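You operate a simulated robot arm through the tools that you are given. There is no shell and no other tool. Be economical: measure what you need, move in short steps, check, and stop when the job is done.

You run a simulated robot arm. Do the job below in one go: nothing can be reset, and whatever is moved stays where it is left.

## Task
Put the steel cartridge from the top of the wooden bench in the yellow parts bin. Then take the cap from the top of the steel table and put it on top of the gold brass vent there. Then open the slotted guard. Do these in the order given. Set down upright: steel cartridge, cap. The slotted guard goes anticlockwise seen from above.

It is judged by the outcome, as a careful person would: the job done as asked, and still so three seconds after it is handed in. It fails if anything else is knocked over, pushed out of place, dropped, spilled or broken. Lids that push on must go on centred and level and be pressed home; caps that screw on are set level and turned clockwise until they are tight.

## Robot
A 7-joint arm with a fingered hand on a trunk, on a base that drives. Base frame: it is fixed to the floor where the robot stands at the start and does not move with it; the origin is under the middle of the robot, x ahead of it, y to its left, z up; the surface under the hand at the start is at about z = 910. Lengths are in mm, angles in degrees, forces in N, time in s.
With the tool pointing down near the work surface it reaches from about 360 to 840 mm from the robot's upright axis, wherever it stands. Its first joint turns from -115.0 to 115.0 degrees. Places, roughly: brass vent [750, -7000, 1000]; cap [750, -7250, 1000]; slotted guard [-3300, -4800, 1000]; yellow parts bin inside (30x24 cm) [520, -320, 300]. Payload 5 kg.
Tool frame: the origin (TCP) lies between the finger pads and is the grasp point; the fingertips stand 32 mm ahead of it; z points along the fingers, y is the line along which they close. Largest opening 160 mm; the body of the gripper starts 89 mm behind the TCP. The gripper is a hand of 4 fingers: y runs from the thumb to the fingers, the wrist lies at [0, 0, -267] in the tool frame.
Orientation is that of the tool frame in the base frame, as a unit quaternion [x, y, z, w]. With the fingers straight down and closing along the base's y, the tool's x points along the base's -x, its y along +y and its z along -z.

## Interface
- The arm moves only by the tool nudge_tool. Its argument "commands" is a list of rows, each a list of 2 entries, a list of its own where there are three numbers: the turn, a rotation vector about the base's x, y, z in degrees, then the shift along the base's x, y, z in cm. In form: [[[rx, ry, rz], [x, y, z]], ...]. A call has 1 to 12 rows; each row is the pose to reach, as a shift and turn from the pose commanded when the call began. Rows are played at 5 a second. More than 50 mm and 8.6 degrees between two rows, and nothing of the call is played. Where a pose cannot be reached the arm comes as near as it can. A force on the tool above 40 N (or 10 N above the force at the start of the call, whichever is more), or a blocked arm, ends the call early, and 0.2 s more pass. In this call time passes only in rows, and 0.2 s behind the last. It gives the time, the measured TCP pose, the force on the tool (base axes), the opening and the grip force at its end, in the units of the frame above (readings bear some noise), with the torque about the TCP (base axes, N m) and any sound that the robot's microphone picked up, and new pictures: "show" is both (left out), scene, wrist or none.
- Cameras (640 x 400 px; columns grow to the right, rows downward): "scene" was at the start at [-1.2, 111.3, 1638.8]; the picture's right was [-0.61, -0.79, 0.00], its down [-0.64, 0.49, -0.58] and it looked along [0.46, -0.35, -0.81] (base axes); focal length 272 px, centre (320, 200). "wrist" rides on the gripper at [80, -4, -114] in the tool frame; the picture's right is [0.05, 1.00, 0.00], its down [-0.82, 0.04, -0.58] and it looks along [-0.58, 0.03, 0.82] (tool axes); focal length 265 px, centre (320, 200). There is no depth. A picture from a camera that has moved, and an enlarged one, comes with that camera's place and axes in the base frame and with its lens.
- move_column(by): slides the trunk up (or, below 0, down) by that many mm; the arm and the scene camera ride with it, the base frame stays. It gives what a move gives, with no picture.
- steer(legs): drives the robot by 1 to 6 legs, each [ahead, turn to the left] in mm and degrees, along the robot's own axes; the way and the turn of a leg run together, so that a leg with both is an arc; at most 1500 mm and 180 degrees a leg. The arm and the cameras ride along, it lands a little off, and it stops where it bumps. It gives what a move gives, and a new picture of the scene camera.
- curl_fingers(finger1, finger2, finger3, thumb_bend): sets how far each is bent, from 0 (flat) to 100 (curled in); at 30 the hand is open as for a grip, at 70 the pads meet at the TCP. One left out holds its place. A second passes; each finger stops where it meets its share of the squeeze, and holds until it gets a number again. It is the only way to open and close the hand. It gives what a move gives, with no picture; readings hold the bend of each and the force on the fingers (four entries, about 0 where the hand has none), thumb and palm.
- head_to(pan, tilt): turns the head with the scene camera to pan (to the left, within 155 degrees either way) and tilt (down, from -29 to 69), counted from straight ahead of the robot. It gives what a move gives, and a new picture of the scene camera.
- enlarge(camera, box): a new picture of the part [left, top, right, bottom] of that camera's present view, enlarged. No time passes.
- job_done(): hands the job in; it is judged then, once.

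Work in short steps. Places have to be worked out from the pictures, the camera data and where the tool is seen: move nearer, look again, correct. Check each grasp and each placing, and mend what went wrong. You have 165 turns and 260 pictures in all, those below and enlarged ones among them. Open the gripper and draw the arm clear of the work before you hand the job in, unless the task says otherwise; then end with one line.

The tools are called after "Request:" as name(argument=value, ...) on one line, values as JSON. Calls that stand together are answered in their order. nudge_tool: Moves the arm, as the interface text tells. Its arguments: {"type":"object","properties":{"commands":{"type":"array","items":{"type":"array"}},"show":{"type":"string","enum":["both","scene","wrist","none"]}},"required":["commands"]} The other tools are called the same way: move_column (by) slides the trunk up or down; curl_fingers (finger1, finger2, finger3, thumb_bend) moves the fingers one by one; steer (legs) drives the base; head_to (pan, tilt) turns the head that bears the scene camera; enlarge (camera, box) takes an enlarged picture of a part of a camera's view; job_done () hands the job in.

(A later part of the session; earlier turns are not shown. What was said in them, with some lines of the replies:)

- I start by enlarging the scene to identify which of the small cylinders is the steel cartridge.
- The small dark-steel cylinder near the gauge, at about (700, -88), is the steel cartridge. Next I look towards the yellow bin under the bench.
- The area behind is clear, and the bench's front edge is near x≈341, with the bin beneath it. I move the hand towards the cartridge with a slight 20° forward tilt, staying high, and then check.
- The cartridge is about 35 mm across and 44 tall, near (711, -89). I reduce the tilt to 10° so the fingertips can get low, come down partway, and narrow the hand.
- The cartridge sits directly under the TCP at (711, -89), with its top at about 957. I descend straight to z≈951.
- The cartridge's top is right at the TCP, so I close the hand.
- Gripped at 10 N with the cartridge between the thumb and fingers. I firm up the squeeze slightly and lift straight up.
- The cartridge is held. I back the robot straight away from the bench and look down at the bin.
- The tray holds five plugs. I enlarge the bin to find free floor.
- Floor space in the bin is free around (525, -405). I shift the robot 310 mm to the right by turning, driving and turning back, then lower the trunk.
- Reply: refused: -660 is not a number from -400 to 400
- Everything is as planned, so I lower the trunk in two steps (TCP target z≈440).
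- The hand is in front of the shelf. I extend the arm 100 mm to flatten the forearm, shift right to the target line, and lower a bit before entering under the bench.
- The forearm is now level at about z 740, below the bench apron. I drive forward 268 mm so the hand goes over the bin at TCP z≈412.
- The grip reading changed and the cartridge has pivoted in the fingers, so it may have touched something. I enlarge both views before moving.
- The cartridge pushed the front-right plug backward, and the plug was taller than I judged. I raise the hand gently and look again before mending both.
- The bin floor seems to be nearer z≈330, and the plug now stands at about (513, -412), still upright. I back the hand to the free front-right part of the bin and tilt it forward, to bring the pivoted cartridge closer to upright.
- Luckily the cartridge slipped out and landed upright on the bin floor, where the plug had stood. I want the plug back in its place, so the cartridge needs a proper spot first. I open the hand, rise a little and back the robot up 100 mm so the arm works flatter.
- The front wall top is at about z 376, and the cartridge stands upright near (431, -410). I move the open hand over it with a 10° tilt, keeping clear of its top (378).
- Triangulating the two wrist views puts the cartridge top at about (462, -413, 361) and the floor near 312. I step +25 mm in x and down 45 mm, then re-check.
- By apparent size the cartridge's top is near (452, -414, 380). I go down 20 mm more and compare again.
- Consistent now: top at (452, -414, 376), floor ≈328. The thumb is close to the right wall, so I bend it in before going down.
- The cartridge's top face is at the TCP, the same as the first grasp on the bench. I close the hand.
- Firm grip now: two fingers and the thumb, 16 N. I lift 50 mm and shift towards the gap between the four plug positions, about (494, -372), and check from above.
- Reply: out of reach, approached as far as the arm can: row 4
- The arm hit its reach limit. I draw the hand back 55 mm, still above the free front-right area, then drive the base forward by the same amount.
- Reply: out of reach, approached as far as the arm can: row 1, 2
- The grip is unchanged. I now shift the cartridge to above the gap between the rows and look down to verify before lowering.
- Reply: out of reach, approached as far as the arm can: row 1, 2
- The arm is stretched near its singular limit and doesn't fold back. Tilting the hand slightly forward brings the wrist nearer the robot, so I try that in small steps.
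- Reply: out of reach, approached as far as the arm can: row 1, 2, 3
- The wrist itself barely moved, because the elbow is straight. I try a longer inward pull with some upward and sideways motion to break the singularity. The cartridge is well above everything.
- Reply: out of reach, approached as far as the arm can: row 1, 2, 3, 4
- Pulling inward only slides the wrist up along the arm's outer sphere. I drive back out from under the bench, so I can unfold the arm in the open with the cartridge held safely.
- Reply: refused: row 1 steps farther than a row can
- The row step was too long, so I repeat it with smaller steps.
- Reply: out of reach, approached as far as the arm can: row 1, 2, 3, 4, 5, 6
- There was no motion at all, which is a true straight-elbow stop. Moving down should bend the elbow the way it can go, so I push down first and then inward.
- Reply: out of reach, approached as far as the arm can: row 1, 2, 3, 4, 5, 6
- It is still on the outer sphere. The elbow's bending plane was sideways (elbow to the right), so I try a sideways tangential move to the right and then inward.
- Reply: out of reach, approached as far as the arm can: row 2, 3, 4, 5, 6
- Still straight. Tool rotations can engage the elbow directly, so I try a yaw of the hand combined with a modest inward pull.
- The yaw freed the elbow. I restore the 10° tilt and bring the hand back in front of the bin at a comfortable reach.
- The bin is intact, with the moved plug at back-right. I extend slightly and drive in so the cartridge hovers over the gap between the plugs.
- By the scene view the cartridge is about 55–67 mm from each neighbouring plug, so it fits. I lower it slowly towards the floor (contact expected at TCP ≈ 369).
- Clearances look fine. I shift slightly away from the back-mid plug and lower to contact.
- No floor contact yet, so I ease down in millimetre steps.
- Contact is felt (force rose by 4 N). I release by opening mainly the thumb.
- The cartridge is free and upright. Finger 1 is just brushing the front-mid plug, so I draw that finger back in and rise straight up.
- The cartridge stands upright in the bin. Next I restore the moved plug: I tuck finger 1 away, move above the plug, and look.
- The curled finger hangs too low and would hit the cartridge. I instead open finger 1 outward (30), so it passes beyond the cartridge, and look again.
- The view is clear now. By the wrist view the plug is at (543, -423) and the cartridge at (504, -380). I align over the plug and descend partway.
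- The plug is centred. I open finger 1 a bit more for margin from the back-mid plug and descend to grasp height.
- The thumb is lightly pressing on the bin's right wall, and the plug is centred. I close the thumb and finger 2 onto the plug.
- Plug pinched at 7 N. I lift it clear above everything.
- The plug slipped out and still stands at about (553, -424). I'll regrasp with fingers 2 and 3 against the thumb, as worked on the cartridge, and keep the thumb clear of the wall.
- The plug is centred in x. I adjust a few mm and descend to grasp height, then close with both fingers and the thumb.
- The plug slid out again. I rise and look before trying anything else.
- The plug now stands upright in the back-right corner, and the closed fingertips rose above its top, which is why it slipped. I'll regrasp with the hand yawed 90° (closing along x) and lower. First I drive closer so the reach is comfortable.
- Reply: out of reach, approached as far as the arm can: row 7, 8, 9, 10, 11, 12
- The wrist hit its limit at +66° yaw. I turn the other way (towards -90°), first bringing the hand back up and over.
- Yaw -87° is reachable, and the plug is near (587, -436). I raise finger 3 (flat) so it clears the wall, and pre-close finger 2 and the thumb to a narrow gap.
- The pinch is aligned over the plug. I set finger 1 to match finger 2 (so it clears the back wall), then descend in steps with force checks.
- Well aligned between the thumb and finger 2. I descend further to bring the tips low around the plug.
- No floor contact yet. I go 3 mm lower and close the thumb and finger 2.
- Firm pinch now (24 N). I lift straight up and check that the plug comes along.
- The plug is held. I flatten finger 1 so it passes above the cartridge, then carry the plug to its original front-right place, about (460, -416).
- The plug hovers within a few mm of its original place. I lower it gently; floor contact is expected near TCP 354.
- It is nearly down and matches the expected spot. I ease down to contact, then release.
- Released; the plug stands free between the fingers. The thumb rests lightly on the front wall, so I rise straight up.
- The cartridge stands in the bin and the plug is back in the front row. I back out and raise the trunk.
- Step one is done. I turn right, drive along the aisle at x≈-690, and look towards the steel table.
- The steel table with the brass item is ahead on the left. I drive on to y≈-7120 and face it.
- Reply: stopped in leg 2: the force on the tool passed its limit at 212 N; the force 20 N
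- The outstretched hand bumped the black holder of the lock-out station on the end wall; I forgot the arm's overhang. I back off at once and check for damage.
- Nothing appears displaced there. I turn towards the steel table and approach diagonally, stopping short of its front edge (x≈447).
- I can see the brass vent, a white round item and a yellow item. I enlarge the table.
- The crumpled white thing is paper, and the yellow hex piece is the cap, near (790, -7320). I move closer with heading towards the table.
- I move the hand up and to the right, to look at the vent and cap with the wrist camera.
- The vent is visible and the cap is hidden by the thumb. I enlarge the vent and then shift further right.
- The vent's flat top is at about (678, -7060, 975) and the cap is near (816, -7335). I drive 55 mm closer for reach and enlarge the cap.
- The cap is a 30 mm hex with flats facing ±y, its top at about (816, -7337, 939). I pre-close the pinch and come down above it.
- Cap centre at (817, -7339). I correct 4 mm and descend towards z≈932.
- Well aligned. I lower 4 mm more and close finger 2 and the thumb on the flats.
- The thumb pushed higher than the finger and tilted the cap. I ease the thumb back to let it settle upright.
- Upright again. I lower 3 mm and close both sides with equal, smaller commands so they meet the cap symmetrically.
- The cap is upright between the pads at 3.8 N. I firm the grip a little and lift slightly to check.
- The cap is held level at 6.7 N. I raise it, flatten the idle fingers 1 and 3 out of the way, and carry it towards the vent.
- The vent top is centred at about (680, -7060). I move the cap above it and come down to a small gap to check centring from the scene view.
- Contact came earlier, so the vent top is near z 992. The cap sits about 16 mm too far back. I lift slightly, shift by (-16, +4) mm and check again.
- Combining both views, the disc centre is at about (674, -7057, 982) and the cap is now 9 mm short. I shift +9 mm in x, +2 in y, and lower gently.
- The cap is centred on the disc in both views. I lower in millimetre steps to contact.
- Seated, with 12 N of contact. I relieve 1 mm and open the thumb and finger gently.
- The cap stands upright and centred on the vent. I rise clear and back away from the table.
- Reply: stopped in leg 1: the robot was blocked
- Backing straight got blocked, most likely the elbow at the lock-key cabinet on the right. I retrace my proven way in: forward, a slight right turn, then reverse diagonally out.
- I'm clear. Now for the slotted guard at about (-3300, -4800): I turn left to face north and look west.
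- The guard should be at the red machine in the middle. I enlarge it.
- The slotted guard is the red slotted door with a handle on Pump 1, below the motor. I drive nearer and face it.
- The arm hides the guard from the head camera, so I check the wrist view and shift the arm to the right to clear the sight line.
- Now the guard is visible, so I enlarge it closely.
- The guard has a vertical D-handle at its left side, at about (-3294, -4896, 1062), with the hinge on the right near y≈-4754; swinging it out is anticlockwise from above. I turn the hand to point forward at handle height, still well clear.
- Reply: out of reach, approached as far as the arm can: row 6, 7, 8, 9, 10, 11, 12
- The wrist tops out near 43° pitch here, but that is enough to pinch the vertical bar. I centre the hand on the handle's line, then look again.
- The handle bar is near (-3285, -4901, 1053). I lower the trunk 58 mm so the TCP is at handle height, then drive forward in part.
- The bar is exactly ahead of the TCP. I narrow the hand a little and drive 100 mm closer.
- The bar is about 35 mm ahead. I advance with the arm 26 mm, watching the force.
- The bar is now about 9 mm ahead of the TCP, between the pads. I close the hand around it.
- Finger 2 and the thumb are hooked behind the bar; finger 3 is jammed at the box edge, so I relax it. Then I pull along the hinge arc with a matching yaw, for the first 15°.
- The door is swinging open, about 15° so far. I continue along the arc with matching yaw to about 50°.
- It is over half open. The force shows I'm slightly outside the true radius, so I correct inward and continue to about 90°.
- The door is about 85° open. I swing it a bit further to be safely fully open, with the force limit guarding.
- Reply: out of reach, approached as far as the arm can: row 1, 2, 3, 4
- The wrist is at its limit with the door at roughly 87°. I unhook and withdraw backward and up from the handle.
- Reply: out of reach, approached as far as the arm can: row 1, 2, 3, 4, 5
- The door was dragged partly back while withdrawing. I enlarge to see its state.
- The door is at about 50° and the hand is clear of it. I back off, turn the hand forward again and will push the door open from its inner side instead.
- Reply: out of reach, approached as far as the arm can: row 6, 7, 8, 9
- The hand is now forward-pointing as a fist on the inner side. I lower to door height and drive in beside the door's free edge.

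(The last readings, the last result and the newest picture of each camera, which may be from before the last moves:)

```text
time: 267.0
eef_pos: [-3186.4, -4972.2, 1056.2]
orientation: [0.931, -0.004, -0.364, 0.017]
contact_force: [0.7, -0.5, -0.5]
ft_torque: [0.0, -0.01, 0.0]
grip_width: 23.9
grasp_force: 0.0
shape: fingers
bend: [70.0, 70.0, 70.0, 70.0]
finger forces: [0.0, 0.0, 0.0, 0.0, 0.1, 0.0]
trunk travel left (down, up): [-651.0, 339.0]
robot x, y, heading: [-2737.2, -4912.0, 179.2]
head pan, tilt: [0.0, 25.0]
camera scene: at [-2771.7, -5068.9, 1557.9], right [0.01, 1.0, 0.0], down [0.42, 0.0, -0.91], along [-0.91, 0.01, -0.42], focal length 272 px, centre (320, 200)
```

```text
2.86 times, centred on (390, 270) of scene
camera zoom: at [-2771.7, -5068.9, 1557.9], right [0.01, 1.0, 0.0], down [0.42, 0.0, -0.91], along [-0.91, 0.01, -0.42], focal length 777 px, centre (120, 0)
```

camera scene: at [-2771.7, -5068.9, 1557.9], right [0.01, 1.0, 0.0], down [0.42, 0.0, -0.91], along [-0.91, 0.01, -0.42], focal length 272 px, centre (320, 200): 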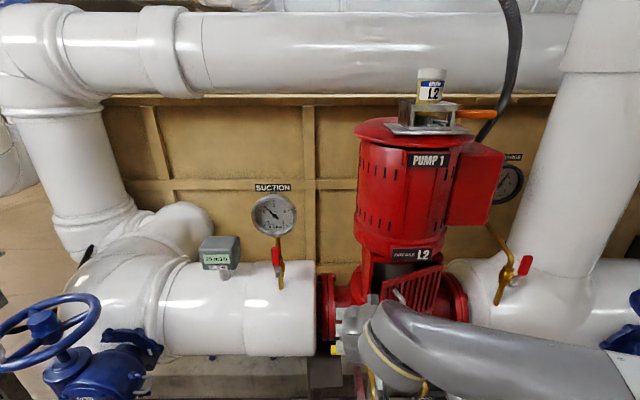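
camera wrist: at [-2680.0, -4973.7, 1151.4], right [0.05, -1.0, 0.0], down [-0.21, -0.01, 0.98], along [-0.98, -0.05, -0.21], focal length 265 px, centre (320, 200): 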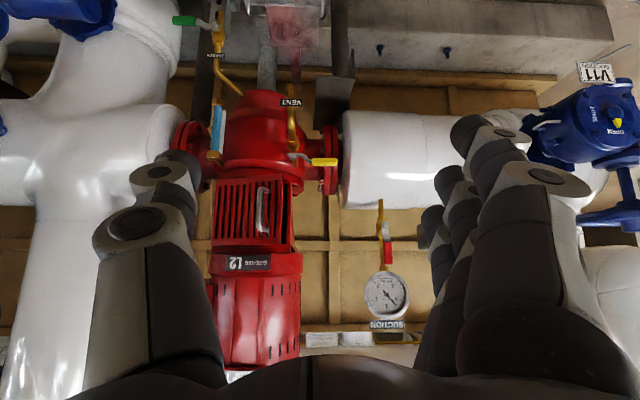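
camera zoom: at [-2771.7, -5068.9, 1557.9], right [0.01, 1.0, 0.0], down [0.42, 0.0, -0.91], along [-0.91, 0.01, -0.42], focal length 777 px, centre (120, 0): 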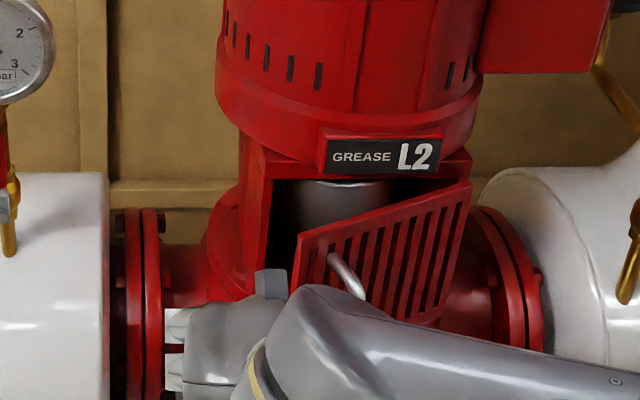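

The door stands at about 40°. I go 45 mm deeper so the fist is behind the free edge, then push sideways (+y) against the inner face.

Request:
steer(legs=[[45, 0]])

Request:
nudge_tool(commands=[[[0, 0, 0], [0, 2.5, 0]], [[0, 0, 0], [0, 5, 0]], [[0, 0, 0], [0, 7.5, 0]], [[0, 0, 0], [0, 10, 0]]], show="scene")

```text
time: 267.9
eef_pos: [-3231.7, -4972.7, 1056.2]
orientation: [0.931, -0.004, -0.364, 0.017]
contact_force: [0.0, -0.9, -1.3]
ft_torque: [0.03, -0.01, 0.05]
grip_width: 23.7
grasp_force: 0.0
shape: fingers
bend: [70.0, 70.0, 70.0, 70.0]
finger forces: [0.0, 0.0, 0.0, 0.1, 0.0, 0.0]
trunk travel left (down, up): [-651.0, 339.0]
robot x, y, heading: [-2783.7, -4913.1, 179.4]
head pan, tilt: [0.0, 25.0]
camera scene: at [-2817.3, -5068.4, 1557.9], right [0.01, 1.0, 0.0], down [0.42, 0.0, -0.91], along [-0.91, 0.01, -0.42], focal length 272 px, centre (320, 200)
```

scene: 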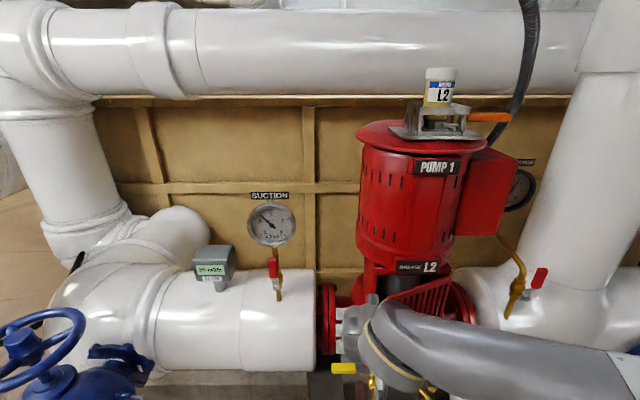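

```text
time: 268.6
eef_pos: [-3227.3, -4924.7, 1059.8]
orientation: [0.933, 0.004, -0.359, 0.02]
contact_force: [17.1, -24.7, 1.5]
ft_torque: [0.24, 0.31, -0.73]
grip_width: 18.1
grasp_force: 16.8
shape: fingers
bend: [70.0, 67.0, 70.0, 74.0]
finger forces: [0.0, 0.0, 0.0, 0.0, 33.4, 0.1]
out of reach, approached as far as the arm can: row 3
trunk travel left (down, up): [-651.0, 339.0]
robot x, y, heading: [-2783.9, -4911.7, 179.7]
head pan, tilt: [0.0, 25.0]
stopped in row 3: the force on the tool passed its limit at 52 N (the readings are from after the stop); the commanded pose is now the measured one
camera scene: at [-2812.8, -5071.8, 1557.8], right [0.01, 1.0, 0.0], down [0.42, 0.0, -0.91], along [-0.91, 0.01, -0.42], focal length 272 px, centre (320, 200)
```

scene: 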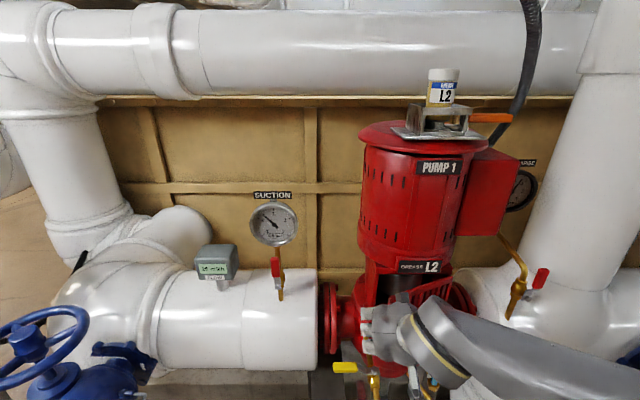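

The thumb met the door's free edge end-on; the door is only about 20° open. Better to regrasp the handle as before. I back off, open the hand and re-aim with 20° yaw.

Request:
nudge_tool(commands=[[[0, 0, 0], [1.5, -2, 0]]], show="none")

Request:
steer(legs=[[-150, 0]])

Request:
curl_fingers(finger1=50, finger2=50, finger3=35, thumb_bend=50)

Request:
nudge_tool(commands=[[[0, 0, 7], [0, 2.5, 0]], [[0, 0, 14], [0, 5, 0]], [[0, 0, 20], [0, 7, 0]]], show="wrist")

```text
time: 269.0
eef_pos: [-3223.0, -4938.9, 1065.1]
orientation: [0.933, 0.0, -0.359, 0.019]
contact_force: [-0.1, 0.4, -0.7]
ft_torque: [0.03, -0.01, -0.05]
grip_width: 23.3
grasp_force: 0.2
shape: fingers
bend: [70.0, 70.0, 70.0, 70.0]
finger forces: [0.1, 0.1, 0.0, 0.0, 0.0, 0.0]
out of reach, approached as far as the arm can: row 1
trunk travel left (down, up): [-651.0, 339.0]
robot x, y, heading: [-2783.6, -4910.9, 179.6]
head pan, tilt: [0.0, 25.0]
```

```text
time: 270.3
eef_pos: [-3071.2, -4940.1, 1065.8]
orientation: [0.933, 0.0, -0.359, 0.02]
contact_force: [-0.7, -0.7, -0.3]
ft_torque: [0.04, -0.02, 0.04]
grip_width: 23.2
grasp_force: 0.0
shape: fingers
bend: [70.0, 70.0, 70.0, 70.0]
finger forces: [0.0, 0.0, 0.0, 0.0, 0.0, 0.0]
trunk travel left (down, up): [-651.0, 339.0]
robot x, y, heading: [-2637.5, -4913.2, 179.4]
head pan, tilt: [0.0, 25.0]
camera scene: at [-2665.1, -5069.8, 1558.0], right [0.01, 1.0, 0.0], down [0.42, 0.0, -0.91], along [-0.91, 0.01, -0.42], focal length 272 px, centre (320, 200)
```

scene: 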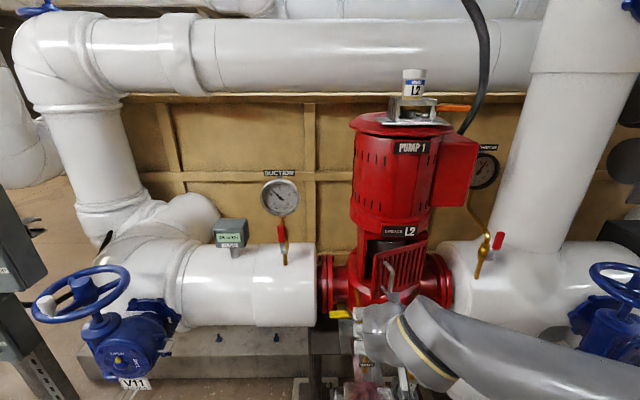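

```text
time: 271.3
eef_pos: [-3073.2, -4939.9, 1066.0]
orientation: [0.933, 0.001, -0.359, 0.019]
contact_force: [-0.7, 0.9, 0.5]
ft_torque: [0.0, 0.04, 0.01]
grip_width: 90.5
grasp_force: 0.1
shape: fingers
bend: [50.0, 50.0, 35.0, 50.0]
finger forces: [0.1, 0.1, 0.1, 0.0, 0.0, 0.0]
trunk travel left (down, up): [-651.0, 339.0]
robot x, y, heading: [-2637.3, -4913.6, 179.4]
head pan, tilt: [0.0, 25.0]
```

```text
time: 272.1
eef_pos: [-3072.8, -4868.2, 1061.6]
orientation: [0.919, 0.162, -0.35, 0.081]
contact_force: [-0.1, 0.5, 0.0]
ft_torque: [0.04, 0.02, -0.01]
grip_width: 90.4
grasp_force: 0.0
shape: fingers
bend: [50.0, 50.0, 35.0, 50.0]
finger forces: [0.1, 0.0, 0.0, 0.1, 0.0, 0.0]
trunk travel left (down, up): [-651.0, 339.0]
robot x, y, heading: [-2633.5, -4910.5, 179.4]
head pan, tilt: [0.0, 25.0]
camera wrist: at [-2947.0, -4814.9, 1094.3], right [0.39, -0.92, 0.0], down [-0.2, -0.08, 0.98], along [-0.9, -0.38, -0.22], focal length 265 px, centre (320, 200)
```

wrist: 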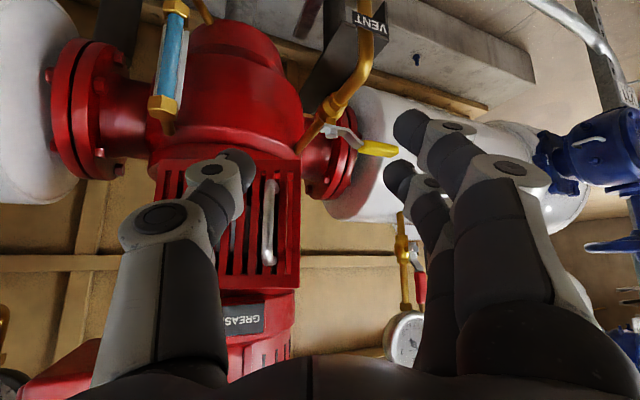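

The bar is now at about (-3230, -4875). I drive 115 mm in with the hand straddling it.

Request:
steer(legs=[[115, 0]])

Request:
nudge_tool(commands=[[[0, 0, 0], [-0.5, 0, 0]]], show="wrist")

```text
time: 273.4
eef_pos: [-3193.4, -4866.2, 1062.4]
orientation: [0.919, 0.161, -0.351, 0.081]
contact_force: [0.0, 0.2, 0.3]
ft_torque: [0.0, -0.05, -0.02]
grip_width: 90.6
grasp_force: 0.0
shape: fingers
bend: [50.0, 50.0, 35.0, 50.0]
finger forces: [0.1, 0.1, 0.0, 0.0, 0.0, 0.1]
trunk travel left (down, up): [-651.0, 339.0]
robot x, y, heading: [-2752.7, -4911.6, 179.2]
head pan, tilt: [0.0, 25.0]
camera scene: at [-2787.6, -5068.2, 1557.9], right [0.01, 1.0, 0.0], down [0.42, -0.01, -0.91], along [-0.91, 0.01, -0.42], focal length 272 px, centre (320, 200)
```

scene: 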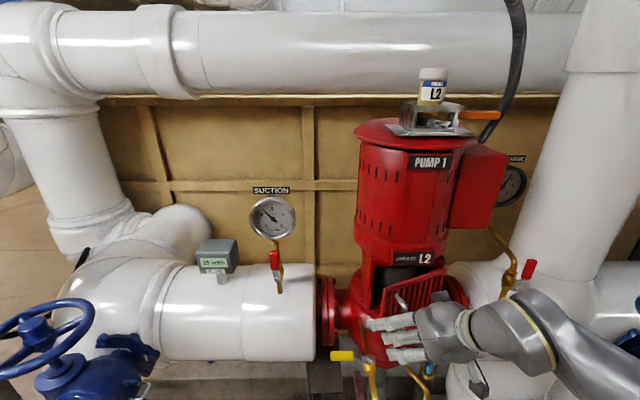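

```text
time: 273.8
eef_pos: [-3199.4, -4866.4, 1062.3]
orientation: [0.919, 0.16, -0.35, 0.08]
contact_force: [-0.4, 0.0, 0.2]
ft_torque: [-0.01, 0.01, 0.0]
grip_width: 90.4
grasp_force: 0.0
shape: fingers
bend: [50.0, 50.0, 35.0, 50.0]
finger forces: [0.0, 0.1, 0.0, 0.0, 0.0, 0.0]
trunk travel left (down, up): [-651.0, 339.0]
robot x, y, heading: [-2752.8, -4906.3, 179.2]
head pan, tilt: [0.0, 25.0]
camera wrist: at [-3073.4, -4813.4, 1094.2], right [0.39, -0.92, 0.0], down [-0.2, -0.08, 0.98], along [-0.9, -0.38, -0.22], focal length 265 px, centre (320, 200)
```

wrist: 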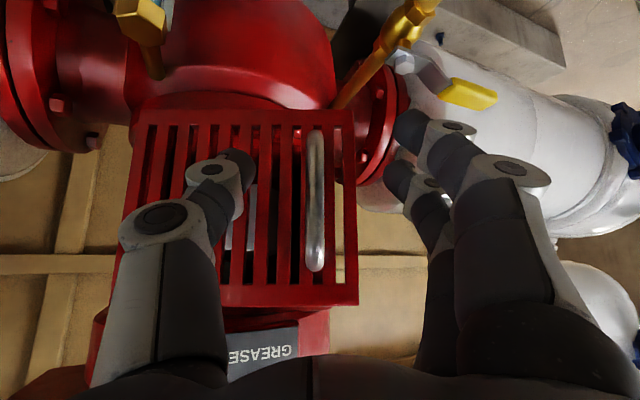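

The bar is centred, about 34 mm ahead. I advance 27 mm along the hand's heading and close around it.

Request:
nudge_tool(commands=[[[0, 0, 0], [-1.2, -0.5, 0]], [[0, 0, 0], [-2.5, -1.0, -0.3]]], show="none")

Request:
curl_fingers(finger1=72, finger2=72, thumb_bend=72)

Request:
nudge_tool(commands=[[[0, 0, 3], [0.8, 0.3, 0]]], show="wrist")

```text
time: 274.4
eef_pos: [-3225.1, -4875.4, 1058.6]
orientation: [0.919, 0.161, -0.351, 0.081]
contact_force: [-0.5, -0.8, -0.9]
ft_torque: [0.0, 0.0, -0.02]
grip_width: 90.6
grasp_force: 0.1
shape: fingers
bend: [50.0, 50.0, 35.0, 50.0]
finger forces: [0.1, 0.0, 0.1, 0.0, 0.1, 0.0]
trunk travel left (down, up): [-651.0, 339.0]
robot x, y, heading: [-2751.2, -4912.8, 179.2]
head pan, tilt: [0.0, 25.0]
```

```text
time: 275.4
eef_pos: [-3224.2, -4875.4, 1060.0]
orientation: [0.919, 0.161, -0.35, 0.082]
contact_force: [-1.1, 3.2, -2.3]
ft_torque: [0.03, -0.01, -0.03]
grip_width: 22.7
grasp_force: 3.7
shape: fingers
bend: [71.0, 71.0, 35.0, 69.0]
finger forces: [1.4, 1.0, 0.1, 0.0, 4.6, 0.0]
trunk travel left (down, up): [-651.0, 339.0]
robot x, y, heading: [-2754.7, -4907.5, 179.1]
head pan, tilt: [0.0, 25.0]
```

```text
time: 275.8
eef_pos: [-3216.8, -4871.8, 1060.3]
orientation: [0.915, 0.185, -0.348, 0.091]
contact_force: [-4.4, 5.9, -1.5]
ft_torque: [0.05, 0.03, -0.02]
grip_width: 22.9
grasp_force: 3.9
shape: fingers
bend: [72.0, 72.0, 35.0, 69.0]
finger forces: [0.4, 0.0, 0.0, 0.0, 6.8, 0.0]
trunk travel left (down, up): [-651.0, 339.0]
robot x, y, heading: [-2753.2, -4912.8, 179.3]
head pan, tilt: [0.0, 25.0]
camera wrist: at [-3094.0, -4811.8, 1090.9], right [0.44, -0.9, 0.0], down [-0.2, -0.09, 0.98], along [-0.88, -0.43, -0.22], focal length 265 px, centre (320, 200)
```

wrist: 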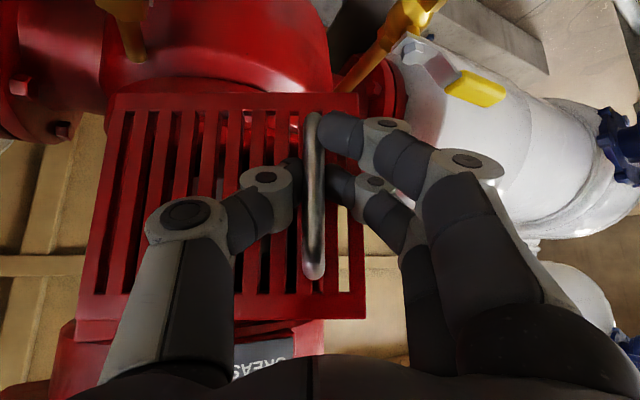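

Hooked again. I pull along the fitted arc (centre ≈ (-3281, -4772), R≈127) with matching yaw.

Request:
nudge_tool(commands=[[[0, 0, 5.5], [1.7, 0.4, 0]], [[0, 0, 11], [2.8, 1.4, 0]], [[0, 0, 16.5], [3.8, 2.6, 0]], [[0, 0, 22], [4.6, 3.9, 0]], [[0, 0, 27.5], [5.3, 5.3, 0]], [[0, 0, 33], [5.8, 6.7, 0]], [[0, 0, 38.5], [6.1, 8.2, 0]], [[0, 0, 44], [6.2, 9.8, 0]], [[0, 0, 48], [6.1, 11, 0]]], show="scene")

```text
time: 277.8
eef_pos: [-3156.6, -4761.8, 1058.1]
orientation: [0.759, 0.542, -0.282, 0.225]
contact_force: [-14.8, 2.2, 2.3]
ft_torque: [0.04, 0.28, -0.03]
grip_width: 25.1
grasp_force: 6.3
shape: fingers
bend: [72.0, 72.0, 35.0, 69.0]
finger forces: [0.1, 0.1, 0.0, 0.0, 13.3, 0.0]
trunk travel left (down, up): [-651.0, 339.0]
robot x, y, heading: [-2750.8, -4912.5, 179.3]
head pan, tilt: [0.0, 25.0]
camera scene: at [-2788.5, -5067.8, 1557.8], right [0.01, 1.0, 0.0], down [0.42, -0.01, -0.91], along [-0.91, 0.01, -0.42], focal length 272 px, centre (320, 200)
```

scene: 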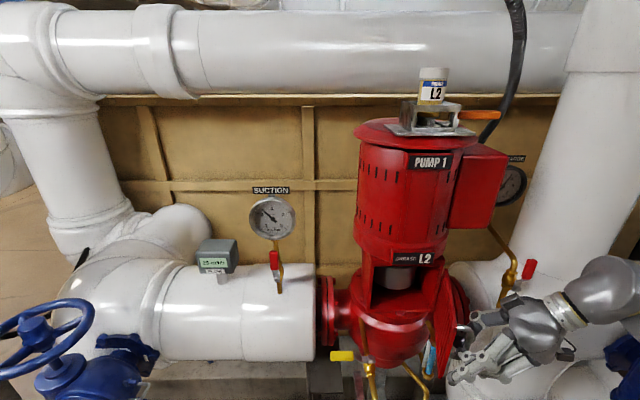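

The door is about 88° open. A small turn of the base to the right with a slight advance swings the hand 40 mm further along the arc.

Request:
steer(legs=[[17, -5]])

Request:
enlarge(camera="scene", box=[320, 220, 500, 380])

```text
time: 278.7
eef_pos: [-3159.1, -4727.2, 1057.5]
orientation: [0.784, 0.507, -0.29, 0.212]
contact_force: [-12.8, -2.5, -1.3]
ft_torque: [-0.02, 0.18, 0.04]
grip_width: 24.5
grasp_force: 5.9
shape: fingers
bend: [72.0, 72.0, 35.0, 69.0]
finger forces: [0.1, 0.1, 0.1, 0.0, 12.9, 0.0]
trunk travel left (down, up): [-651.0, 339.0]
robot x, y, heading: [-2770.1, -4911.2, 173.9]
head pan, tilt: [0.0, 25.0]
camera scene: at [-2819.5, -5063.7, 1557.9], right [0.1, 0.99, 0.0], down [0.42, -0.04, -0.91], along [-0.9, 0.09, -0.42], focal length 272 px, centre (320, 200)
```

scene: 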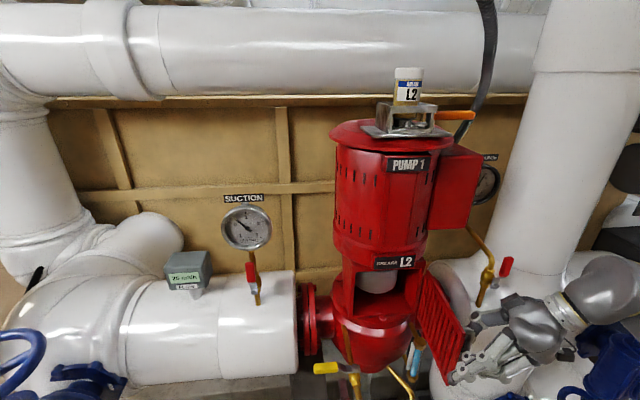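

```text
2.50 times, centred on (410, 300) of scene
camera zoom: at [-2819.5, -5063.7, 1557.9], right [0.1, 0.99, 0.0], down [0.42, -0.04, -0.91], along [-0.9, 0.09, -0.42], focal length 680 px, centre (95, -50)
```

zoom: 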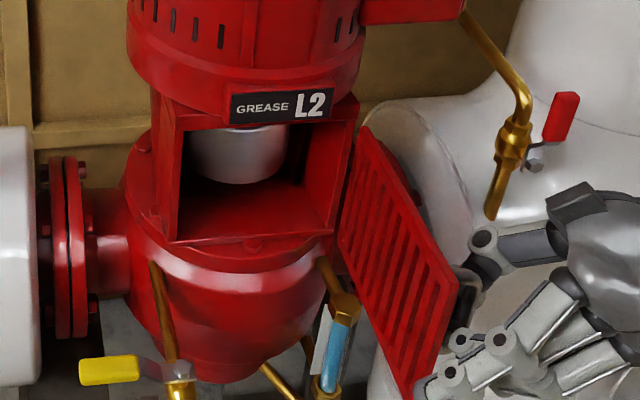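

The door is now about 105° open and moving freely. One more small swing, watching for a stop.

Request:
steer(legs=[[14, -4]])

Request:
curl_fingers(finger1=40, finger2=40, finger3=35, thumb_bend=50)

Request:
move_column(by=150)

Request:
enlarge(camera="scene", box=[320, 220, 500, 380])

```text
time: 279.5
eef_pos: [-3162.6, -4699.6, 1058.0]
orientation: [0.8, 0.481, -0.297, 0.201]
contact_force: [-28.9, -11.4, 12.3]
ft_torque: [-0.13, 0.58, 0.48]
grip_width: 29.3
grasp_force: 15.5
shape: fingers
bend: [72.0, 72.0, 35.0, 67.0]
finger forces: [0.1, 1.5, 0.0, 0.1, 29.5, 0.1]
trunk travel left (down, up): [-651.0, 339.0]
robot x, y, heading: [-2787.5, -4908.6, 170.1]
head pan, tilt: [0.0, 25.0]
camera scene: at [-2845.8, -5060.1, 1557.8], right [0.17, 0.99, 0.0], down [0.42, -0.07, -0.91], along [-0.89, 0.15, -0.42], focal length 272 px, centre (320, 200)
```

scene: 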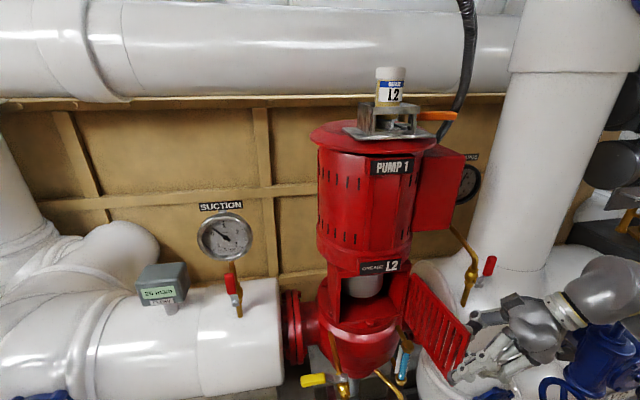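

```text
time: 280.5
eef_pos: [-3158.4, -4697.8, 1059.3]
orientation: [0.8, 0.48, -0.299, 0.201]
contact_force: [-0.7, -0.5, -0.3]
ft_torque: [0.02, -0.01, 0.03]
grip_width: 110.3
grasp_force: 0.1
shape: fingers
bend: [40.0, 40.0, 35.0, 50.0]
finger forces: [0.0, 0.0, 0.0, 0.0, 0.0, 0.0]
trunk travel left (down, up): [-651.0, 339.0]
robot x, y, heading: [-2783.9, -4904.7, 170.0]
head pan, tilt: [0.0, 25.0]
```

```text
time: 282.3
eef_pos: [-3159.5, -4699.0, 1210.0]
orientation: [0.8, 0.481, -0.298, 0.202]
contact_force: [-0.5, -1.1, 0.6]
ft_torque: [-0.05, -0.01, 0.0]
grip_width: 110.4
grasp_force: 0.0
shape: fingers
bend: [40.0, 40.0, 35.0, 50.0]
finger forces: [0.0, 0.0, 0.0, 0.1, 0.0, 0.0]
trunk travel left (down, up): [-801.0, 189.0]
robot x, y, heading: [-2786.7, -4907.2, 170.3]
head pan, tilt: [0.0, 25.0]
```

```text
2.50 times, centred on (410, 300) of scene
camera zoom: at [-2842.7, -5057.9, 1707.9], right [0.17, 0.99, 0.0], down [0.42, -0.07, -0.91], along [-0.89, 0.15, -0.42], focal length 680 px, centre (95, -50)
```

zoom: 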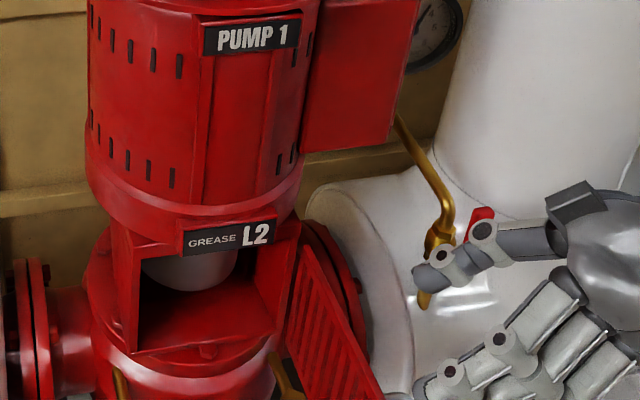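

The hand rose cleanly and the door stayed open. I back away and take a last look.

Request:
steer(legs=[[-500, 0]])

Request:
enlarge(camera="scene", box=[280, 150, 460, 330])

```text
time: 285.2
eef_pos: [-2672.8, -4780.9, 1209.9]
orientation: [0.802, 0.477, -0.301, 0.2]
contact_force: [-0.3, -0.6, 0.5]
ft_torque: [0.02, 0.04, -0.04]
grip_width: 110.3
grasp_force: 0.2
shape: fingers
bend: [40.0, 40.0, 35.0, 50.0]
finger forces: [0.1, 0.0, 0.0, 0.0, 0.0, 0.0]
trunk travel left (down, up): [-801.0, 189.0]
robot x, y, heading: [-2303.5, -4997.2, 169.7]
head pan, tilt: [0.0, 25.0]
camera scene: at [-2359.5, -5143.4, 1708.0], right [0.18, 0.98, 0.0], down [0.42, -0.08, -0.91], along [-0.89, 0.16, -0.42], focal length 272 px, centre (320, 200)
```

scene: 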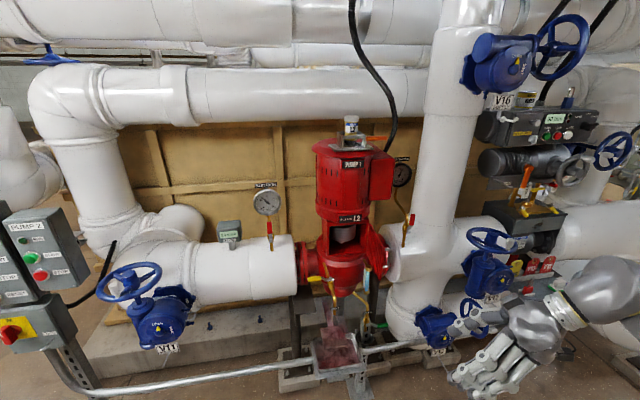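

```text
2.22 times, centred on (370, 240) of scene
camera zoom: at [-2359.5, -5143.4, 1708.0], right [0.18, 0.98, 0.0], down [0.42, -0.08, -0.91], along [-0.89, 0.16, -0.42], focal length 604 px, centre (209, 111)
```

zoom: 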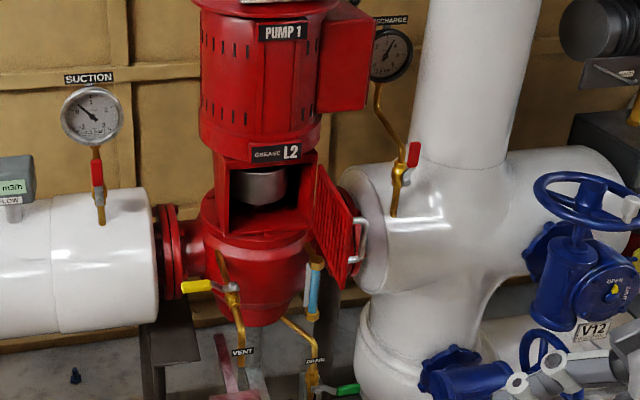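

The guard is swung wide open and nothing else there moved. The arm is clear and the hand is open, so I hand the job in.

Request:
job_done()

```text
The job is handed in.
```

All three steps are done: the cartridge stands upright in the yellow bin, the cap sits upright and centred on the brass vent, and the slotted guard is open to roughly 110°. Along the way I knocked one plug in the bin out of place (put back to within about 12 mm) and nudged a second by about 5 mm. The cartridge slipped once but landed upright. I also bumped the lock-out holder on the end wall and was blocked once while reversing, and saw no damage from either.
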